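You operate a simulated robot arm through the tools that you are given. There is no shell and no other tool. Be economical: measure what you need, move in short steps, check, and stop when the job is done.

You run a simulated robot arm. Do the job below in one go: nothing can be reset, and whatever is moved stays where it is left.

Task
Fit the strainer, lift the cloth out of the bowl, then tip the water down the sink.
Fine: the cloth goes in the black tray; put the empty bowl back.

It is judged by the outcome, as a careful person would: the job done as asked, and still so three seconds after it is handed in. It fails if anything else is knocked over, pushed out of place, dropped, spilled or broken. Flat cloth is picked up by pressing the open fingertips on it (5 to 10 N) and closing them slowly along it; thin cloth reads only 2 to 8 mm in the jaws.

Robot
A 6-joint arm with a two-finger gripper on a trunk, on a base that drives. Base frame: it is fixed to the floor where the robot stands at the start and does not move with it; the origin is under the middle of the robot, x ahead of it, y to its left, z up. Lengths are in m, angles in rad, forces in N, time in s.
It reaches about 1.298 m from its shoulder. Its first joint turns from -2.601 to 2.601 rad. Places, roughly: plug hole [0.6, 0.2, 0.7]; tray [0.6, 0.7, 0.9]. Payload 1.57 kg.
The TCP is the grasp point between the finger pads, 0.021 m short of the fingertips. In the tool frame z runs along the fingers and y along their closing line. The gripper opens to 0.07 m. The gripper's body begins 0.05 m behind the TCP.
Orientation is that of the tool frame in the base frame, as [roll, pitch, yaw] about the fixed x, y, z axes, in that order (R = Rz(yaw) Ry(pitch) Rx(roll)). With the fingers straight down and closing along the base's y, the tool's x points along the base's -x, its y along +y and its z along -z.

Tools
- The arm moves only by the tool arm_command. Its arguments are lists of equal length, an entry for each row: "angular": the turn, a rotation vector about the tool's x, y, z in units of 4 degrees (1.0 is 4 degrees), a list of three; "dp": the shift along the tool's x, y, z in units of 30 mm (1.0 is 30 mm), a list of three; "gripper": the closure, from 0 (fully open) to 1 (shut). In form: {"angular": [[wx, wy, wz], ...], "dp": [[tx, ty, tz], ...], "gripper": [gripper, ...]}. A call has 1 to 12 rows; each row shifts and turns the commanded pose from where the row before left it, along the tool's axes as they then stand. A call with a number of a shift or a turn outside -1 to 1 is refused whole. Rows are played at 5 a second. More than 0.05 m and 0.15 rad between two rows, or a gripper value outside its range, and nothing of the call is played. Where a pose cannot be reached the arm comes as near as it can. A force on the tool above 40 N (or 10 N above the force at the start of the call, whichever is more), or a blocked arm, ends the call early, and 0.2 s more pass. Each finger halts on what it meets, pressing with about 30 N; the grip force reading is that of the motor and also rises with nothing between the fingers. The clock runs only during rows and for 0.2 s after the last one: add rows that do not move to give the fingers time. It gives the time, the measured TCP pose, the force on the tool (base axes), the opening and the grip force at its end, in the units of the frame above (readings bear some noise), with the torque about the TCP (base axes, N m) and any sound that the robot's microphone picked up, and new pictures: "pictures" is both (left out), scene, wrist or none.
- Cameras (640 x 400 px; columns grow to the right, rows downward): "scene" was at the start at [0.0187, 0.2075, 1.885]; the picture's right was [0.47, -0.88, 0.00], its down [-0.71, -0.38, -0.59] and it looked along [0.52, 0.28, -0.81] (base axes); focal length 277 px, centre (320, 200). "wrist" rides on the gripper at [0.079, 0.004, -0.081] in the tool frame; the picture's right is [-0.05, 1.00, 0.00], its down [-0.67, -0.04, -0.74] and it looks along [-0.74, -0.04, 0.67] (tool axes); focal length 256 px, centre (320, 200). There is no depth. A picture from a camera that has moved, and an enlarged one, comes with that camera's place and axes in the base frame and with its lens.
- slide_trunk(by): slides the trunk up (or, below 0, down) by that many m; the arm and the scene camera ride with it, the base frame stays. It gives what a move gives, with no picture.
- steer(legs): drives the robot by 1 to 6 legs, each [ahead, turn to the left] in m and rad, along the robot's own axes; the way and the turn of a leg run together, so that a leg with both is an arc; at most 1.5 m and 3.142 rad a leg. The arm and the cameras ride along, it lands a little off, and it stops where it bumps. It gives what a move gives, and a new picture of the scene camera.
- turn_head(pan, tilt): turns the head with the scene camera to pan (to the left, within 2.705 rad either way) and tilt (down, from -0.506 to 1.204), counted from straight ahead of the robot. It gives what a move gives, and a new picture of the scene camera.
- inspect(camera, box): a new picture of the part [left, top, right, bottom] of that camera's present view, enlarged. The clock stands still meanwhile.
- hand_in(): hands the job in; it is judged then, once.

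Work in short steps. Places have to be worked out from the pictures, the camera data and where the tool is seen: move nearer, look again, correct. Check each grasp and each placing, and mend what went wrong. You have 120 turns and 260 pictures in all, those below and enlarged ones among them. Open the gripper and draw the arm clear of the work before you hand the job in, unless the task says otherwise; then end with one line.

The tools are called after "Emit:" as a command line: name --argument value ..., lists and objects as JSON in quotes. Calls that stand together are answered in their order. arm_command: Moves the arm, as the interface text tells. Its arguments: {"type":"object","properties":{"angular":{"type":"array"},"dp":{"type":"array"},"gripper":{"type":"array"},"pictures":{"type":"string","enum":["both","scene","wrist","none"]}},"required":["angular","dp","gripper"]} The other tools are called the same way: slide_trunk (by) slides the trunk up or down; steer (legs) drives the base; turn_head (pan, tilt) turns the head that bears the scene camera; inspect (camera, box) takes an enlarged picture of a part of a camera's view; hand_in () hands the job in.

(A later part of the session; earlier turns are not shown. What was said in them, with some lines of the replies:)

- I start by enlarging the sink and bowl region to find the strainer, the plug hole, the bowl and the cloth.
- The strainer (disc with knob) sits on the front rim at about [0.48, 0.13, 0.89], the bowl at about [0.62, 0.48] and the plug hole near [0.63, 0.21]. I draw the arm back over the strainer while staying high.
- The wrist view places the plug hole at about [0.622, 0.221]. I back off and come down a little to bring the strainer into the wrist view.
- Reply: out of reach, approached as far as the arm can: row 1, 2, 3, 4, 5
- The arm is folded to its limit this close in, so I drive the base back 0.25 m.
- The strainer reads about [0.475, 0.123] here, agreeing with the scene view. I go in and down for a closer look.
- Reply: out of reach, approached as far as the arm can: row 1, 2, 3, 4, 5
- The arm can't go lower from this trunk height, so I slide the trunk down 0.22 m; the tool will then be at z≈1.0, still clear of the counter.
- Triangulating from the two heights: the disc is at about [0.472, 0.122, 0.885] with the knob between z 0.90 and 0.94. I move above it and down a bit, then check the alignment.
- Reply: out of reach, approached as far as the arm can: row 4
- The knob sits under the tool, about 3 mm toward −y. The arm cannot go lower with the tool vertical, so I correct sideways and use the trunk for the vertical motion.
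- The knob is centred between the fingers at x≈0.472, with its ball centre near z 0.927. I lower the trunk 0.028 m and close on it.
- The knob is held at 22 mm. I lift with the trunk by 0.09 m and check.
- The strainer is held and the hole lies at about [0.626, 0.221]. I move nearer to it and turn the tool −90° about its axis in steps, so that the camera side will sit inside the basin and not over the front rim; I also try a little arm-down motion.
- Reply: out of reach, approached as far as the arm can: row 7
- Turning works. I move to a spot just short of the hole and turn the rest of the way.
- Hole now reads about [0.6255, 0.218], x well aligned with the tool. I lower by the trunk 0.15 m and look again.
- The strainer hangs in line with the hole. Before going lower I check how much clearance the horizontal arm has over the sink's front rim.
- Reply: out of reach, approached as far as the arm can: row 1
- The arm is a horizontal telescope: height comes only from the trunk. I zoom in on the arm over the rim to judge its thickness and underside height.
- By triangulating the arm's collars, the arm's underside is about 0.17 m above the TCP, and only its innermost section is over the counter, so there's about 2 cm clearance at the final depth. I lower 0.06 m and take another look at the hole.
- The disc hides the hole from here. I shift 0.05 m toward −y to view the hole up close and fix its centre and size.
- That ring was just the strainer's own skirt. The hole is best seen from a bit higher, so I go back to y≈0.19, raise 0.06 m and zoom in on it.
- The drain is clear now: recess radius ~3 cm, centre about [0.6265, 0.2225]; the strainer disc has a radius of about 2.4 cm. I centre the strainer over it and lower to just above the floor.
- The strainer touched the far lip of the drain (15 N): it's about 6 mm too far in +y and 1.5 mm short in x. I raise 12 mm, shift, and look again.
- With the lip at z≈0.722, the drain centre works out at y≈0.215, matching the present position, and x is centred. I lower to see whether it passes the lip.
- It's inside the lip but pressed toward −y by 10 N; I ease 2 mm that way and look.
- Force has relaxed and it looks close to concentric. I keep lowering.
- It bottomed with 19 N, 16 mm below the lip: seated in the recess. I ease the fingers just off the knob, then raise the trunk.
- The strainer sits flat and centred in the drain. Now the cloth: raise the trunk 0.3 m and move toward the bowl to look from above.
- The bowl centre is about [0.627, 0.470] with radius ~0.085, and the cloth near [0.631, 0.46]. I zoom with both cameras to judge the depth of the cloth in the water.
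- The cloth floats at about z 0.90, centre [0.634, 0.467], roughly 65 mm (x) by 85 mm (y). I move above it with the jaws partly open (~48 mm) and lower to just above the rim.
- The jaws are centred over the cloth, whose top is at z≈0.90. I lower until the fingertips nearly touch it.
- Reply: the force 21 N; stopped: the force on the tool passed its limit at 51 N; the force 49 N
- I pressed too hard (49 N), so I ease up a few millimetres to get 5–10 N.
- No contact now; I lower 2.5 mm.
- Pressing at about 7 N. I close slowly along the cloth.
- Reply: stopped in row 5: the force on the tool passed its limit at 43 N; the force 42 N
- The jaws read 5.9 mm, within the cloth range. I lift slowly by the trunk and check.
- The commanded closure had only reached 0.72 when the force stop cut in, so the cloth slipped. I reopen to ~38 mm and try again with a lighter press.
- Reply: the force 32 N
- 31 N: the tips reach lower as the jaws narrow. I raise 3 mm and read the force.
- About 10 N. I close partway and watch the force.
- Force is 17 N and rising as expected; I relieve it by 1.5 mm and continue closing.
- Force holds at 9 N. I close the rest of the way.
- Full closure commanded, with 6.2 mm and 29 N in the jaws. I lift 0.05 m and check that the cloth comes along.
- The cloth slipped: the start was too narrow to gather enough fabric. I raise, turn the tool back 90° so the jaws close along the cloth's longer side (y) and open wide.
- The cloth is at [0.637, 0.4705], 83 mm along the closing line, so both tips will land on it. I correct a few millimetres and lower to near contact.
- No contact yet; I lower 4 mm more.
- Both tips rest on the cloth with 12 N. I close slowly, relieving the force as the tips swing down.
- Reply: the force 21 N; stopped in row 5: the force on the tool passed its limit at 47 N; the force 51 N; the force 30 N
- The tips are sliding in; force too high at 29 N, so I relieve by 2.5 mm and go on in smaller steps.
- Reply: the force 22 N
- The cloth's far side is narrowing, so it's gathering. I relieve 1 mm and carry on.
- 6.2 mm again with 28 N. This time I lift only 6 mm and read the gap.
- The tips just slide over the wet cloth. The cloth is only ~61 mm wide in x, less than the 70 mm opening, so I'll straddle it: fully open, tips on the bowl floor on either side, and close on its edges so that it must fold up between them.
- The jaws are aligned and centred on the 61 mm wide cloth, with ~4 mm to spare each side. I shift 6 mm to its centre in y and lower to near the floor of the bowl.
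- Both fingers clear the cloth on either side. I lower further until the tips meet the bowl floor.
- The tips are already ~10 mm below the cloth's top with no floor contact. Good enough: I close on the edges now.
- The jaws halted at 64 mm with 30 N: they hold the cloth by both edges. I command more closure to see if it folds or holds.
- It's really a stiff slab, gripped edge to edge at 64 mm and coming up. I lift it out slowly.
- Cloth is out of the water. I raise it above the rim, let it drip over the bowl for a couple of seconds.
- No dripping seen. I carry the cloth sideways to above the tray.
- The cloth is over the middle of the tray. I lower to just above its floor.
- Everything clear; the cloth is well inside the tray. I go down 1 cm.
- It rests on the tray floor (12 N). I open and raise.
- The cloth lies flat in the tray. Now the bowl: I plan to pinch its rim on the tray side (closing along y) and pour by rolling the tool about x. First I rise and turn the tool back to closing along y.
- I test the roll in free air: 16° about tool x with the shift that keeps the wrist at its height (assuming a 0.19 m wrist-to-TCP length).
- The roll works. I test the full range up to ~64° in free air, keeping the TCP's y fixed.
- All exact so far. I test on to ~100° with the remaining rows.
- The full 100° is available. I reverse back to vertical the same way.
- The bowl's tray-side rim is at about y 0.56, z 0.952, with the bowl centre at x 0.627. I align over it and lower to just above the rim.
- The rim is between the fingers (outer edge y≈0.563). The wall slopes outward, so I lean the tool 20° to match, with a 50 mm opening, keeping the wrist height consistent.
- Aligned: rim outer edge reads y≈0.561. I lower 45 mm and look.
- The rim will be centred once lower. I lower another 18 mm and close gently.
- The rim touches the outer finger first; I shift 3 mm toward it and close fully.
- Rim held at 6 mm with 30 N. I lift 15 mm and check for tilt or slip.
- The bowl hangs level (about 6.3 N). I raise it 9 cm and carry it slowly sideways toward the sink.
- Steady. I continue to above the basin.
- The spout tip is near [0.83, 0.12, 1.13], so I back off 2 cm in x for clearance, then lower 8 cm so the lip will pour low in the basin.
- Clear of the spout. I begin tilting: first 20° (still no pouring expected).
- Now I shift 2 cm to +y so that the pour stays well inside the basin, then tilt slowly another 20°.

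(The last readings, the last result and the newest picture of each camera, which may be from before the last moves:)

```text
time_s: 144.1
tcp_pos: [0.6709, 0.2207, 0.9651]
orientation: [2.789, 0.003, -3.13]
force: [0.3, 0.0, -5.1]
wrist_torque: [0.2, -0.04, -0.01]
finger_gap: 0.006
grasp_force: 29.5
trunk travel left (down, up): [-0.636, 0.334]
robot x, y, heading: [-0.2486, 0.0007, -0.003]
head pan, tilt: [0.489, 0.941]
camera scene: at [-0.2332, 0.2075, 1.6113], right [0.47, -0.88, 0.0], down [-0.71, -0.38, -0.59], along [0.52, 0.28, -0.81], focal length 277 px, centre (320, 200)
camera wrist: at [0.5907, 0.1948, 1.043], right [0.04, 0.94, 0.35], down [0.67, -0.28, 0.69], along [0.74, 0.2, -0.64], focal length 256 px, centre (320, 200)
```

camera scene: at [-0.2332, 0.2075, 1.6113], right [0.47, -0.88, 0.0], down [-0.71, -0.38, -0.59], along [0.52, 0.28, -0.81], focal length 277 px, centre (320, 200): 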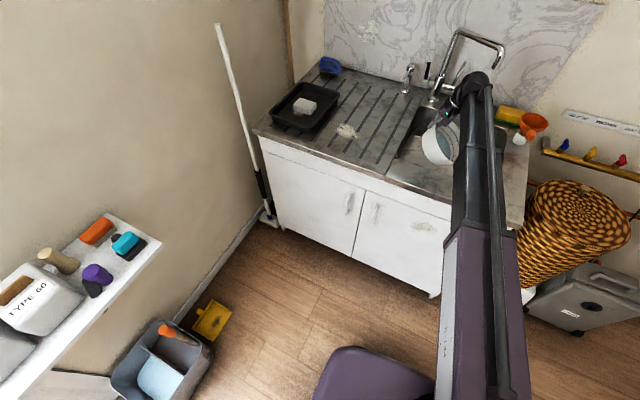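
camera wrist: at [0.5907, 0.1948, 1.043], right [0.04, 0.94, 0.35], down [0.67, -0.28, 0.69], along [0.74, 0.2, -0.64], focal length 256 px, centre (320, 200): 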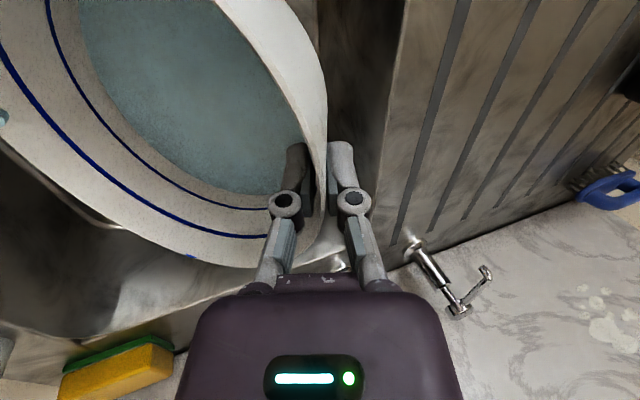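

Tilted 40°; pouring is about to start. I continue slowly to 64° of bowl tilt.

Emit:
arm_command --angular '[[-0.5, 0, 0], [-0.5, 0, 0], [-0.5, 0, 0], [-0.5, 0, 0], [-0.5, 0, 0], [-0.5, 0, 0], [-0.5, 0, 0], [-0.5, 0, 0], [-0.5, 0, 0], [-0.5, 0, 0], [-0.5, 0, 0], [-0.5, 0, 0]]' --dp '[[0, 0.031, -0.077], [0, 0.031, -0.077], [0, 0.0425, -0.087], [0, 0.0425, -0.087], [0, 0.055, -0.0955], [0, 0.055, -0.0955], [0, 0.069, -0.1025], [0, 0.069, -0.1025], [0, 0.084, -0.107], [0, 0.084, -0.107], [0, 0.099, -0.11], [0, 0.099, -0.11]]' --gripper '[1, 1, 1, 1, 1, 1, 1, 1, 1, 1, 1, 1]'

Emit:
inspect --camera "scene" --box '[380, 40, 540, 180]'

```text
time_s: 146.7
tcp_pos: [0.6703, 0.2197, 1.0083]
orientation: [2.369, 0.003, -3.128]
force: [1.0, -0.1, -2.4]
wrist_torque: [0.04, 0.0, 0.01]
finger_gap: 0.006
grasp_force: 30.1
trunk travel left (down, up): [-0.636, 0.334]
robot x, y, heading: [-0.2555, -0.0021, -0.007]
head pan, tilt: [0.489, 0.941]
camera scene: at [-0.2335, 0.2075, 1.6113], right [0.47, -0.88, 0.0], down [-0.71, -0.38, -0.59], along [0.52, 0.28, -0.81], focal length 277 px, centre (320, 200)
camera wrist: at [0.5908, 0.1659, 1.0681], right [0.04, 0.72, 0.7], down [0.67, -0.54, 0.51], along [0.74, 0.45, -0.5], focal length 256 px, centre (320, 200)
```

scene: 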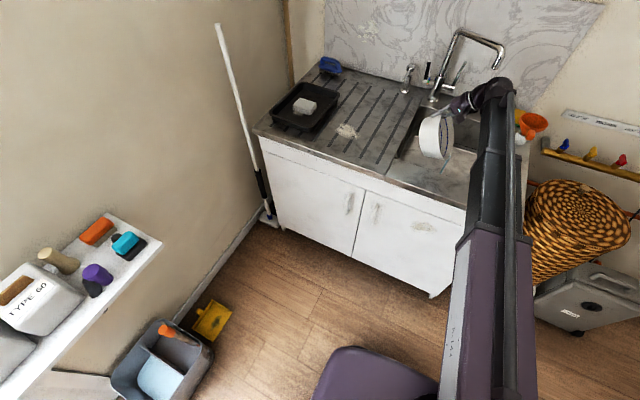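
wrist: 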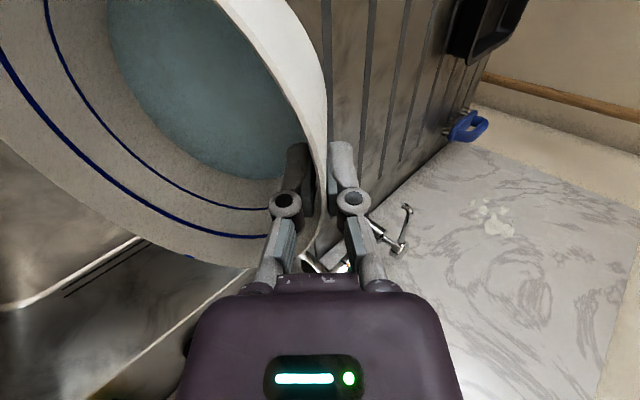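

```text
2.86 times, centred on (460, 110) of scene
camera zoom: at [-0.2335, 0.2075, 1.6113], right [0.47, -0.88, 0.0], down [-0.71, -0.38, -0.59], along [0.52, 0.28, -0.81], focal length 791 px, centre (-80, 457)
```

zoom: 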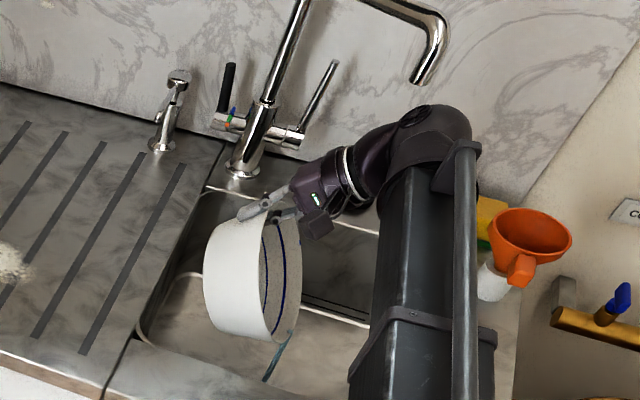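

Water is running off the lip straight into the basin (2.7 N already gone). I continue tilting slowly.

Emit:
arm_command --angular '[[0, 0, 0], [0, 0, 0], [-0.5, 0, 0], [-0.5, 0, 0], [-0.5, 0, 0], [-0.5, 0, 0], [-0.5, 0, 0], [-0.5, 0, 0], [-0.5, 0, 0], [-0.5, 0, 0], [-0.5, 0, 0], [-0.5, 0, 0]]' --dp '[[0, 0, 0], [0, 0, 0], [0, 0.114, -0.11], [0, 0.114, -0.11], [0, 0.13, -0.109], [0, 0.13, -0.109], [0, 0.145, -0.105], [0, 0.145, -0.105], [0, 0.159, -0.099], [0, 0.159, -0.099], [0, 0.172, -0.0915], [0, 0.172, -0.0915]]' --gripper '[1, 1, 1, 1, 1, 1, 1, 1, 1, 1, 1, 1]' --pictures "none"

Emit:
arm_command --angular '[[-0.5, 0, 0], [-0.5, 0, 0], [-0.5, 0, 0], [-0.5, 0, 0], [-0.5, 0, 0], [-0.5, 0, 0], [-0.5, 0, 0], [-0.5, 0, 0], [-0.5, 0, 0], [-0.5, 0, 0], [0, 0, 0], [0, 0, 0]]' --dp '[[0, 0.185, -0.082], [0, 0.185, -0.082], [0, 0.195, -0.071], [0, 0.195, -0.071], [0, 0.204, -0.0585], [0, 0.204, -0.0585], [0, 0.211, -0.045], [0, 0.211, -0.045], [0, 0.2165, -0.03], [0, 0.2165, -0.03], [0, 0, 0], [0, 0, 0]]' --gripper '[1, 1, 1, 1, 1, 1, 1, 1, 1, 1, 1, 1]'

Emit:
inspect --camera "scene" --box '[380, 40, 540, 180]'

```text
time_s: 149.3
tcp_pos: [0.6692, 0.2198, 1.0612]
orientation: [2.019, 0.005, -3.13]
force: [-0.1, 0.9, -1.7]
wrist_torque: [-0.04, -0.06, 0.01]
finger_gap: 0.006
grasp_force: 30.4
trunk travel left (down, up): [-0.636, 0.334]
robot x, y, heading: [-0.2515, -0.0003, -0.001]
head pan, tilt: [0.489, 0.941]
```

```text
time_s: 151.9
tcp_pos: [0.6699, 0.2212, 1.1221]
orientation: [1.673, 0.004, -3.13]
force: [-0.5, -0.5, -1.4]
wrist_torque: [-0.06, -0.04, 0.0]
finger_gap: 0.0062
grasp_force: 29.3
trunk travel left (down, up): [-0.636, 0.334]
robot x, y, heading: [-0.2537, 0.0021, -0.0]
head pan, tilt: [0.489, 0.941]
camera scene: at [-0.2336, 0.2075, 1.6113], right [0.47, -0.88, 0.0], down [-0.71, -0.38, -0.59], along [0.52, 0.28, -0.81], focal length 277 px, centre (320, 200)
camera wrist: at [0.5908, 0.1404, 1.1341], right [0.05, 0.1, 0.99], down [0.67, -0.74, 0.04], along [0.74, 0.67, -0.1], focal length 256 px, centre (320, 200)
```

scene: 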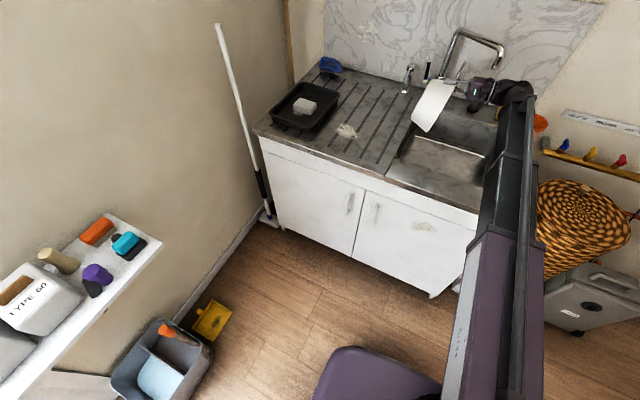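
wrist: 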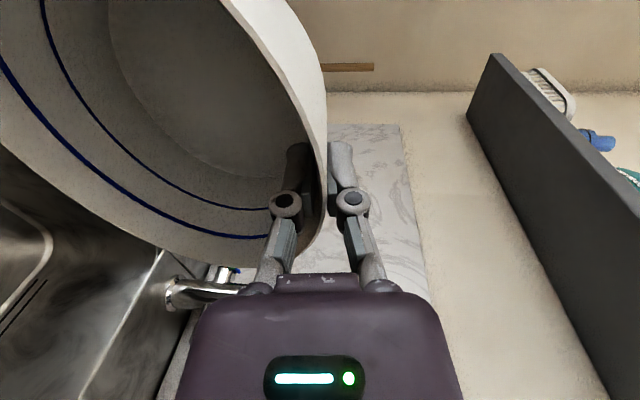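

```text
2.86 times, centred on (460, 110) of scene
camera zoom: at [-0.2336, 0.2075, 1.6113], right [0.47, -0.88, 0.0], down [-0.71, -0.38, -0.59], along [0.52, 0.28, -0.81], focal length 791 px, centre (-80, 457)
```

zoom: 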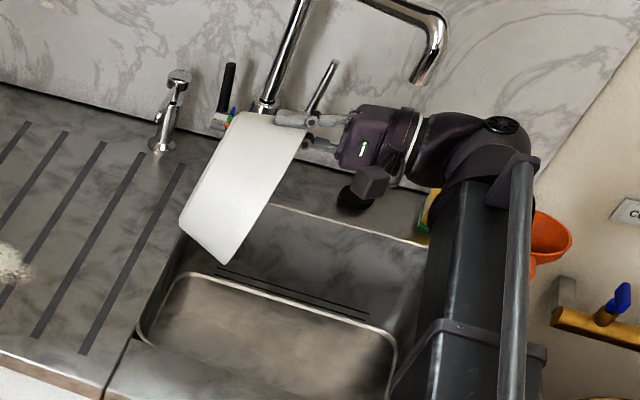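

The bowl is empty (1.4 N left). After a short drip I tilt it back upright along the same path.

Emit:
arm_command --angular '[[1, 0, 0], [1, 0, 0], [1, 0, 0], [1, 0, 0], [1, 0, 0], [1, 0, 0], [1, 0, 0], [1, 0, 0], [1, 0, 0], [1, 0, 0], [1, 0, 0], [1, 0, 0]]' --dp '[[0, -0.433, 0.061], [0, -0.4225, 0.09], [0, -0.408, 0.117], [0, -0.39, 0.142], [0, -0.369, 0.164], [0, -0.344, 0.183], [0, -0.318, 0.199], [0, -0.289, 0.21], [0, -0.259, 0.218], [0, -0.228, 0.221], [0, -0.198, 0.22], [0, -0.168, 0.214]]' --gripper '[1, 1, 1, 1, 1, 1, 1, 1, 1, 1, 1, 1]' --pictures "none"

Emit:
arm_command --angular '[[1, 0, 0], [1, 0, 0], [1, 0, 0], [1, 0, 0], [1, 0, 0], [1, 0, 0], [1, 0, 0], [1, 0, 0], [1, 0, 0]]' --dp '[[0, -0.138, 0.205], [0, -0.11, 0.191], [0, -0.085, 0.174], [0, -0.062, 0.154], [0, -0.042, 0.13], [0, -0.026, 0.104], [0, -0.013, 0.076], [0, -0.005, 0.046], [0, 0, 0.015]]' --gripper '[1, 1, 1, 1, 1, 1, 1, 1, 1]' --pictures "none"

Emit:
arm_command --angular '[[1, 0, 0], [1, 0, 0], [1, 0, 0], [1, 0, 0], [1, 0, 0], [0, 0, 0]]' --dp '[[0, 0, -0.015], [0, -0.005, -0.046], [0, -0.013, -0.076], [0, -0.026, -0.104], [0, -0.042, -0.13], [0, 0, 0]]' --gripper '[1, 1, 1, 1, 1, 1]'

```text
time_s: 154.5
tcp_pos: [0.6699, 0.2272, 0.9903]
orientation: [2.512, 0.003, -3.13]
force: [-0.3, -0.6, -0.1]
wrist_torque: [0.0, -0.04, 0.03]
finger_gap: 0.0061
grasp_force: 30.2
trunk travel left (down, up): [-0.636, 0.334]
robot x, y, heading: [-0.2536, 0.0019, 0.002]
head pan, tilt: [0.489, 0.941]
```

```text
time_s: 156.5
tcp_pos: [0.671, 0.2288, 0.9553]
orientation: [3.139, 0.004, -3.132]
force: [0.6, 1.3, -0.4]
wrist_torque: [0.04, -0.02, 0.04]
finger_gap: 0.0062
grasp_force: 30.0
trunk travel left (down, up): [-0.636, 0.334]
robot x, y, heading: [-0.248, 0.0003, -0.001]
head pan, tilt: [0.489, 0.941]
```

```text
time_s: 157.9
tcp_pos: [0.6699, 0.2277, 0.9673]
orientation: [-2.794, 0.005, -3.132]
force: [0.3, -0.4, -2.1]
wrist_torque: [0.14, 0.02, -0.01]
finger_gap: 0.0061
grasp_force: 30.0
trunk travel left (down, up): [-0.636, 0.334]
robot x, y, heading: [-0.2531, -0.0022, -0.001]
head pan, tilt: [0.489, 0.941]
camera scene: at [-0.2336, 0.2075, 1.6113], right [0.47, -0.88, 0.0], down [-0.71, -0.38, -0.59], along [0.52, 0.28, -0.81], focal length 277 px, centre (320, 200)
camera wrist: at [0.5896, 0.2587, 1.0402], right [0.04, 0.94, -0.34], down [0.66, 0.23, 0.71], along [0.75, -0.26, -0.61], focal length 256 px, centre (320, 200)
```

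scene: 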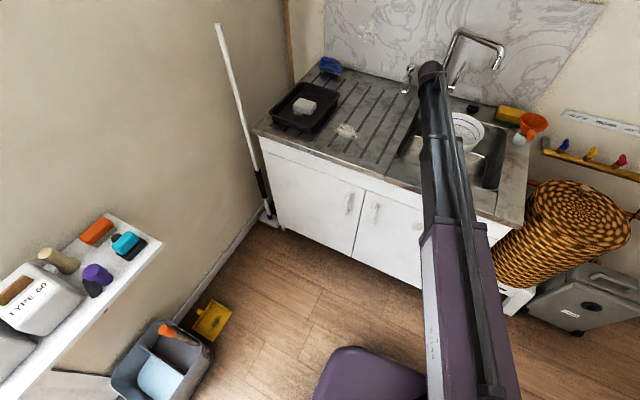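
wrist: 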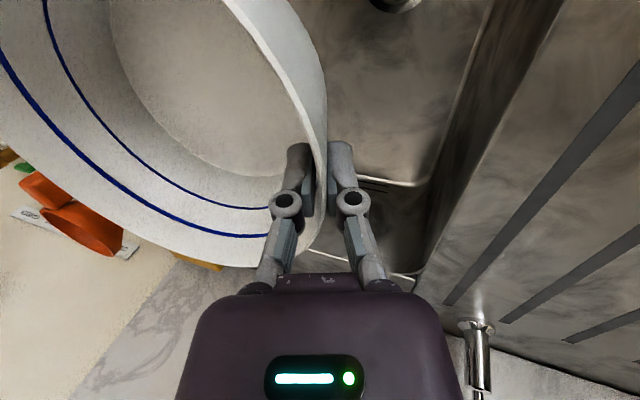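

Upright and empty. I raise 8 cm and carry it back to its original spot (grip point was [0.627, 0.5576]).

Emit:
slide_trunk --by 0.08

Emit:
arm_command --angular '[[0, 0, 0], [0, 0, 0], [0, 0, 0], [0, 0, 0], [0, 0, 0], [0, 0, 0], [0, 0, 0], [0, 0, 0], [0, 0, 0], [0, 0, 0], [0, 0, 0], [0, 0, 0]]' --dp '[[0.13, 0.94, -0.342], [0.13, 0.94, -0.342], [0.13, 0.94, -0.342], [0.13, 0.94, -0.342], [0.13, 0.94, -0.342], [0.13, 0.94, -0.342], [0.13, 0.94, -0.342], [0.13, 0.94, -0.342], [0.13, 0.94, -0.342], [0.13, 0.94, -0.342], [0.13, 0.94, -0.342], [0, 0, 0]]' --gripper '[1, 1, 1, 1, 1, 1, 1, 1, 1, 1, 1, 1]' --pictures "wrist"

```text
time_s: 159.0
tcp_pos: [0.6718, 0.2261, 1.0447]
orientation: [-2.796, 0.004, -3.13]
force: [0.3, -0.6, -1.5]
wrist_torque: [0.07, -0.03, 0.03]
finger_gap: 0.0057
grasp_force: 30.4
trunk travel left (down, up): [-0.716, 0.254]
robot x, y, heading: [-0.2504, 0.001, 0.002]
head pan, tilt: [0.489, 0.941]
```

```text
time_s: 161.6
tcp_pos: [0.624, 0.5578, 1.0462]
orientation: [-2.798, 0.004, -3.131]
force: [0.0, -0.2, -1.0]
wrist_torque: [0.11, -0.01, 0.01]
finger_gap: 0.0061
grasp_force: 30.0
trunk travel left (down, up): [-0.716, 0.254]
robot x, y, heading: [-0.2534, 0.0013, -0.004]
head pan, tilt: [0.489, 0.941]
camera wrist: at [0.5429, 0.5882, 1.1202], right [0.04, 0.94, -0.34], down [0.66, 0.23, 0.72], along [0.75, -0.26, -0.61], focal length 256 px, centre (320, 200)
```

wrist: 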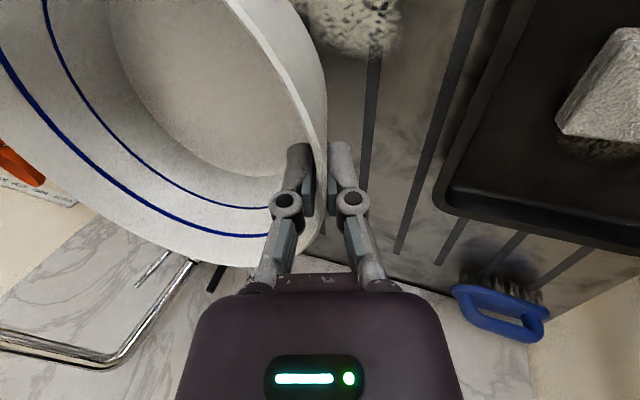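

I nudge x by 3 mm and lower to just above the counter.

Emit:
arm_command --angular '[[0, 0, 0], [0, 0, 0]]' --dp '[[-0.1, 0, 0], [0, 0, 0]]' --gripper '[1, 1]' --pictures "none"

Emit:
slide_trunk --by -0.1

Emit:
slide_trunk --by -0.004

```text
time_s: 162.2
tcp_pos: [0.6255, 0.5576, 1.0457]
orientation: [-2.797, 0.003, -3.131]
force: [-1.2, -0.2, -1.8]
wrist_torque: [0.1, -0.02, 0.01]
finger_gap: 0.0059
grasp_force: 29.3
trunk travel left (down, up): [-0.716, 0.254]
robot x, y, heading: [-0.2534, -0.0005, -0.001]
head pan, tilt: [0.489, 0.941]
```

```text
time_s: 163.6
tcp_pos: [0.6254, 0.558, 0.9468]
orientation: [-2.797, 0.004, -3.132]
force: [-1.0, 0.4, -0.8]
wrist_torque: [0.11, -0.01, 0.01]
finger_gap: 0.006
grasp_force: 30.1
trunk travel left (down, up): [-0.616, 0.354]
robot x, y, heading: [-0.2539, -0.0016, 0.003]
head pan, tilt: [0.489, 0.941]
```

```text
time_s: 164.1
tcp_pos: [0.626, 0.5575, 0.9423]
orientation: [-2.796, 0.003, -3.133]
force: [-0.4, 0.2, -0.1]
wrist_torque: [0.14, 0.01, 0.01]
finger_gap: 0.0062
grasp_force: 30.1
trunk travel left (down, up): [-0.612, 0.358]
robot x, y, heading: [-0.2531, 0.0011, -0.0]
head pan, tilt: [0.489, 0.941]
```

No contact yet (closing had lifted it slightly earlier). I lower in 3 mm steps until it touches.

Emit:
slide_trunk --by -0.003

Emit:
slide_trunk --by -0.002

```text
time_s: 164.6
tcp_pos: [0.6252, 0.5585, 0.94]
orientation: [-2.796, 0.005, -3.129]
force: [3.3, 2.9, 13.8]
wrist_torque: [-0.11, 0.19, -0.05]
finger_gap: 0.0059
grasp_force: 30.0
trunk travel left (down, up): [-0.609, 0.361]
robot x, y, heading: [-0.2522, 0.0056, -0.004]
head pan, tilt: [0.489, 0.941]
```

```text
time_s: 165.1
tcp_pos: [0.6249, 0.5574, 0.938]
orientation: [-2.796, 0.005, -3.133]
force: [4.7, 5.0, 23.0]
wrist_torque: [-0.35, 0.22, 0.04]
finger_gap: 0.006
grasp_force: 30.2
trunk travel left (down, up): [-0.607, 0.363]
robot x, y, heading: [-0.2524, 0.0013, 0.001]
head pan, tilt: [0.489, 0.941]
```

It's on the counter; I ease up 2 mm to a light contact, then open the fingers gently.

Emit:
slide_trunk --by 0.003

Emit:
arm_command --angular '[[0, 0, 0], [0, 0, 0], [0, 0, 0], [0, 0, 0], [0, 0, 0], [0, 0, 0]]' --dp '[[0, 0, 0], [0, 0, 0], [0, 0, 0], [0, 0, 0], [0, 0, 0], [0, 0, 0]]' --gripper '[0.9, 0.8, 0.7, 0.6, 0.5, 0.4]' --pictures "wrist"

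```text
time_s: 165.7
tcp_pos: [0.6255, 0.5581, 0.9393]
orientation: [-2.796, 0.004, -3.131]
force: [0.8, 0.6, -1.4]
wrist_torque: [0.11, 0.02, 0.03]
finger_gap: 0.0059
grasp_force: 30.0
trunk travel left (down, up): [-0.61, 0.36]
robot x, y, heading: [-0.2565, 0.0034, 0.004]
head pan, tilt: [0.489, 0.941]
```

```text
time_s: 167.1
tcp_pos: [0.6265, 0.5577, 0.9397]
orientation: [-2.795, 0.003, -3.131]
force: [0.4, -0.9, -0.3]
wrist_torque: [0.0, 0.0, -0.03]
finger_gap: 0.0421
grasp_force: 0.0
trunk travel left (down, up): [-0.61, 0.36]
robot x, y, heading: [-0.2511, 0.0018, -0.001]
head pan, tilt: [0.489, 0.941]
camera wrist: at [0.5459, 0.5883, 1.0142], right [0.04, 0.94, -0.34], down [0.66, 0.23, 0.72], along [0.75, -0.26, -0.61], focal length 256 px, centre (320, 200)
```

wrist: 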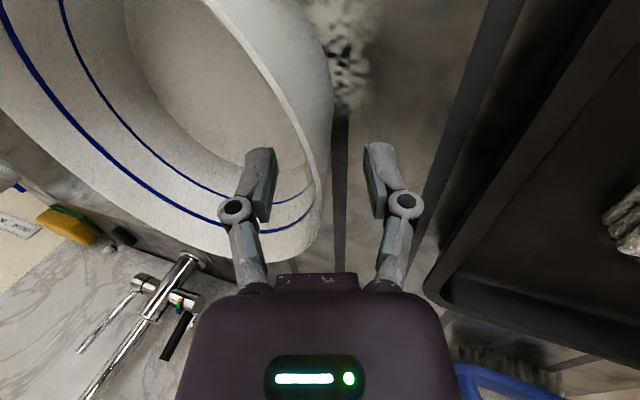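

The bowl is standing free between the open fingers. I raise the trunk to clear the rim and look around.

Emit:
slide_trunk --by 0.2

Emit:
arm_command --angular '[[0, 0, 0], [0, 0, 0], [0, 0, 0], [0, 0, 0], [0, 0, 0], [0, 0, 0], [0, 0, 0], [0, 0, 0], [0, 0, 0], [0, 0, 0]]' --dp '[[1, 0, 0], [1, 0, 0], [1, 0, 0], [1, 0, 0], [1, 0, 0], [1, 0, 0], [0, 0, 0], [0, 0, 0], [0, 0, 0], [0, 0, 0]]' --gripper '[0, 0, 0, 0, 0, 0, 0, 0, 0, 0]'

Emit:
inspect --camera "scene" --box '[240, 60, 560, 240]'

```text
time_s: 169.2
tcp_pos: [0.6268, 0.5579, 1.1399]
orientation: [-2.797, 0.004, -3.131]
force: [0.4, 0.6, -0.6]
wrist_torque: [-0.02, 0.01, 0.0]
finger_gap: 0.0419
grasp_force: 0.1
trunk travel left (down, up): [-0.81, 0.16]
robot x, y, heading: [-0.2509, 0.0022, -0.004]
head pan, tilt: [0.489, 0.941]
```

```text
time_s: 171.4
tcp_pos: [0.4462, 0.556, 1.1395]
orientation: [-2.797, 0.004, -3.133]
force: [-0.3, -0.2, 0.2]
wrist_torque: [-0.01, -0.04, -0.01]
finger_gap: 0.07
grasp_force: 0.0
trunk travel left (down, up): [-0.81, 0.16]
robot x, y, heading: [-0.2485, 0.0065, 0.004]
head pan, tilt: [0.489, 0.941]
camera scene: at [-0.234, 0.2075, 1.7853], right [0.47, -0.88, 0.0], down [-0.71, -0.38, -0.59], along [0.52, 0.28, -0.81], focal length 277 px, centre (320, 200)
camera wrist: at [0.3656, 0.5865, 1.2143], right [0.04, 0.94, -0.34], down [0.66, 0.23, 0.72], along [0.75, -0.25, -0.61], focal length 256 px, centre (320, 200)
```

scene: 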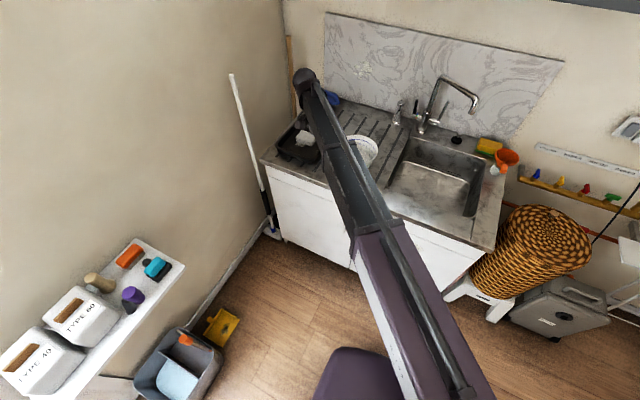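
wrist: 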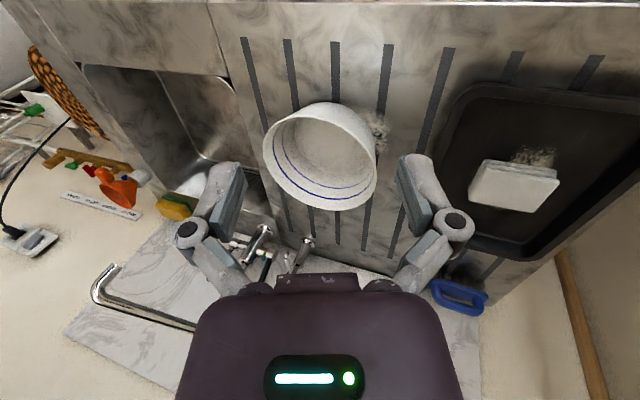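

```text
2.00 times, centred on (400, 150) of scene
camera zoom: at [-0.234, 0.2075, 1.7853], right [0.47, -0.88, 0.0], down [-0.71, -0.38, -0.59], along [0.52, 0.28, -0.81], focal length 554 px, centre (160, 300)
```

zoom: 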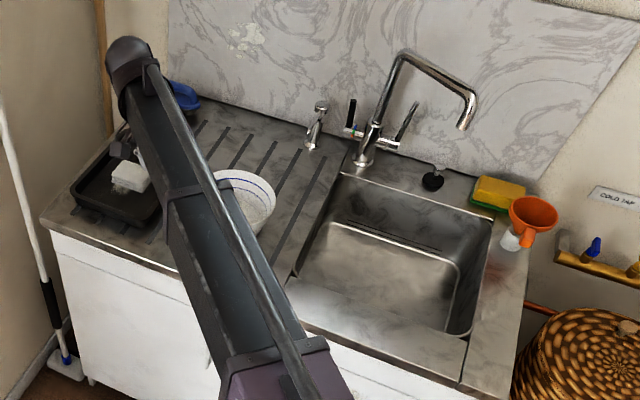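

The bowl is back, empty and upright, with the cloth in the tray. I swing the arm away to the right, which also lets me check the strainer.

Emit:
arm_command --angular '[[0, 0, 0], [0, 0, 0], [0, 0, 0], [0, 0, 0], [0, 0, 0], [0, 0, 0], [0, 0, 0], [0, 0, 0], [0, 0, 0], [0, 0, 0], [0, 0, 0], [0, 0, 0]]' --dp '[[0, -0.94, 0.342], [0, -0.94, 0.342], [0, -0.94, 0.342], [0, -0.94, 0.342], [0, -0.94, 0.342], [0, -0.94, 0.342], [0, -0.94, 0.342], [0, -0.94, 0.342], [0, -0.94, 0.342], [0, -0.94, 0.342], [0, -0.94, 0.342], [0, -0.94, 0.342]]' --gripper '[0, 0, 0, 0, 0, 0, 0, 0, 0, 0, 0, 0]'

Emit:
inspect --camera "scene" --box '[240, 80, 460, 220]'

```text
time_s: 174.0
tcp_pos: [0.4504, 0.1948, 1.14]
orientation: [-2.796, 0.004, -3.129]
force: [0.6, 0.5, -0.6]
wrist_torque: [-0.02, 0.0, 0.03]
finger_gap: 0.0701
grasp_force: 0.0
trunk travel left (down, up): [-0.81, 0.16]
robot x, y, heading: [-0.2477, 0.0007, 0.001]
head pan, tilt: [0.489, 0.941]
camera scene: at [-0.2339, 0.2069, 1.7854], right [0.47, -0.88, 0.0], down [-0.71, -0.38, -0.59], along [0.52, 0.28, -0.81], focal length 277 px, centre (320, 200)
camera wrist: at [0.37, 0.2251, 1.2143], right [0.04, 0.94, -0.34], down [0.66, 0.23, 0.72], along [0.75, -0.25, -0.61], focal length 256 px, centre (320, 200)
```

scene: 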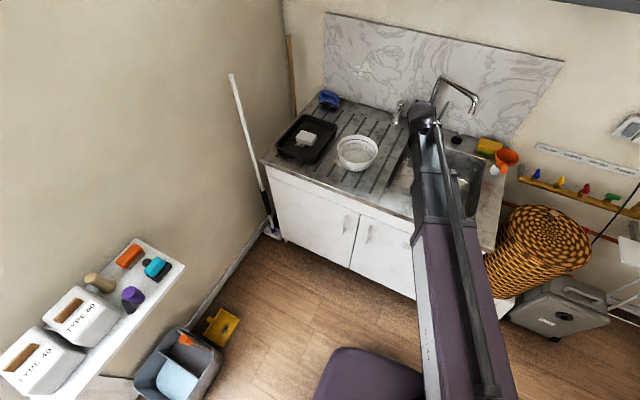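
wrist: 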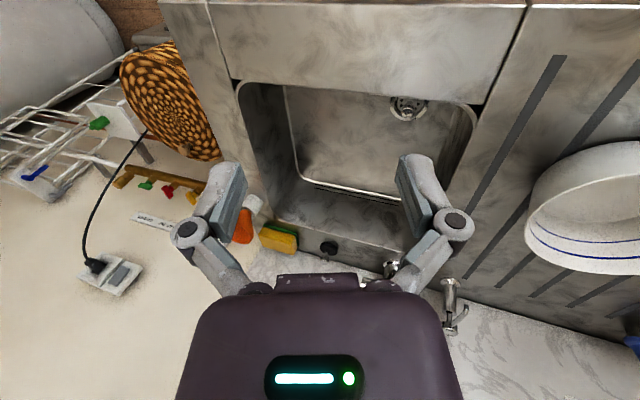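

```text
2.86 times, centred on (350, 150) of scene
camera zoom: at [-0.2339, 0.2069, 1.7854], right [0.47, -0.88, 0.0], down [-0.71, -0.38, -0.59], along [0.52, 0.28, -0.81], focal length 791 px, centre (234, 343)
```

zoom: 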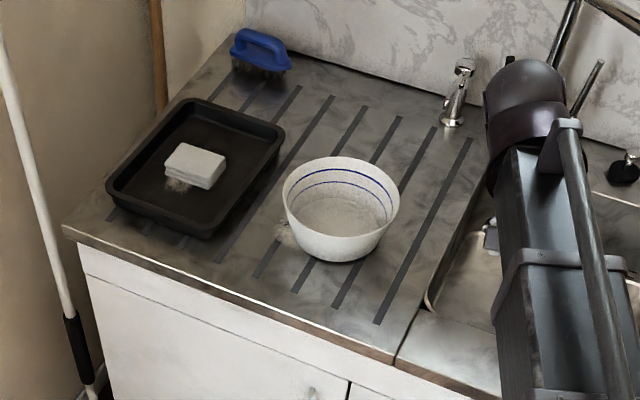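

Strainer still seated, all in place. To compare the bowl's place with the earlier picture, I set the trunk to that same height and take the identical zoom.

Emit:
slide_trunk --by -0.028

Emit:
inspect --camera "scene" --box '[310, 110, 410, 180]'

Emit:
inspect --camera "wrist" --box '[340, 60, 500, 160]'

```text
time_s: 174.8
tcp_pos: [0.4513, 0.1959, 1.1124]
orientation: [-2.797, 0.005, -3.131]
force: [-0.6, -0.9, -0.5]
wrist_torque: [-0.01, 0.01, 0.01]
finger_gap: 0.0701
grasp_force: 0.0
trunk travel left (down, up): [-0.782, 0.188]
robot x, y, heading: [-0.247, 0.004, 0.001]
head pan, tilt: [0.489, 0.941]
```

```text
5.71 times, centred on (360, 145) of scene
camera zoom: at [-0.234, 0.2073, 1.7573], right [0.47, -0.88, 0.0], down [-0.71, -0.38, -0.59], along [0.52, 0.28, -0.81], focal length 1582 px, centre (91, 514)
```

zoom: 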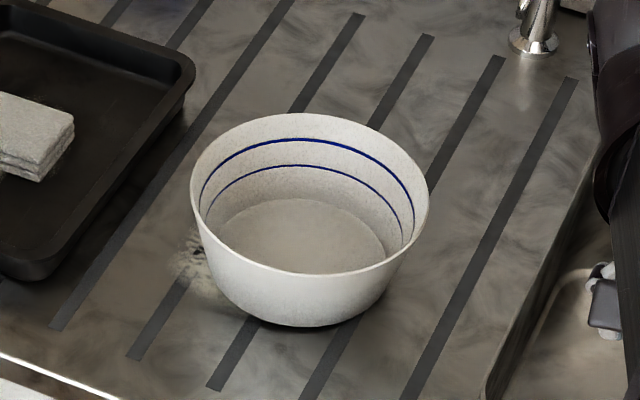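

```text
4.00 times, centred on (420, 110) of wrist
camera zoom: at [0.37, 0.2259, 1.1863], right [0.04, 0.94, -0.34], down [0.66, 0.23, 0.72], along [0.75, -0.25, -0.61], focal length 1024 px, centre (-80, 560)
```

zoom: 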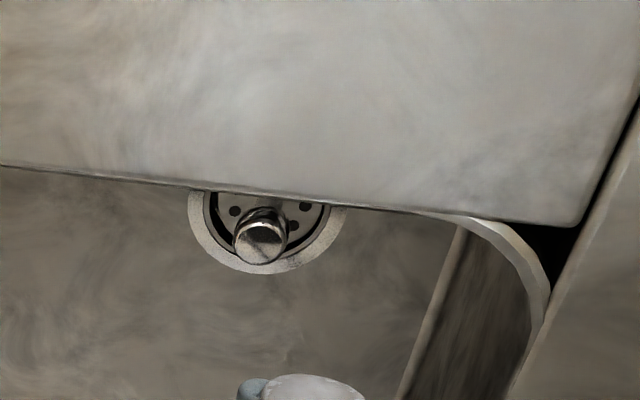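

All outcomes check out: the strainer is seated, the cloth is in the tray and the empty bowl is within about 1 cm of its original spot. The gripper is open and clear, so I hand in.

Emit:
hand_in

```text
The job is handed in.
```

The strainer is seated in the plug hole, the cloth is in the black tray, the water has gone down the sink, and the empty bowl is back within about 1 cm of where it stood.
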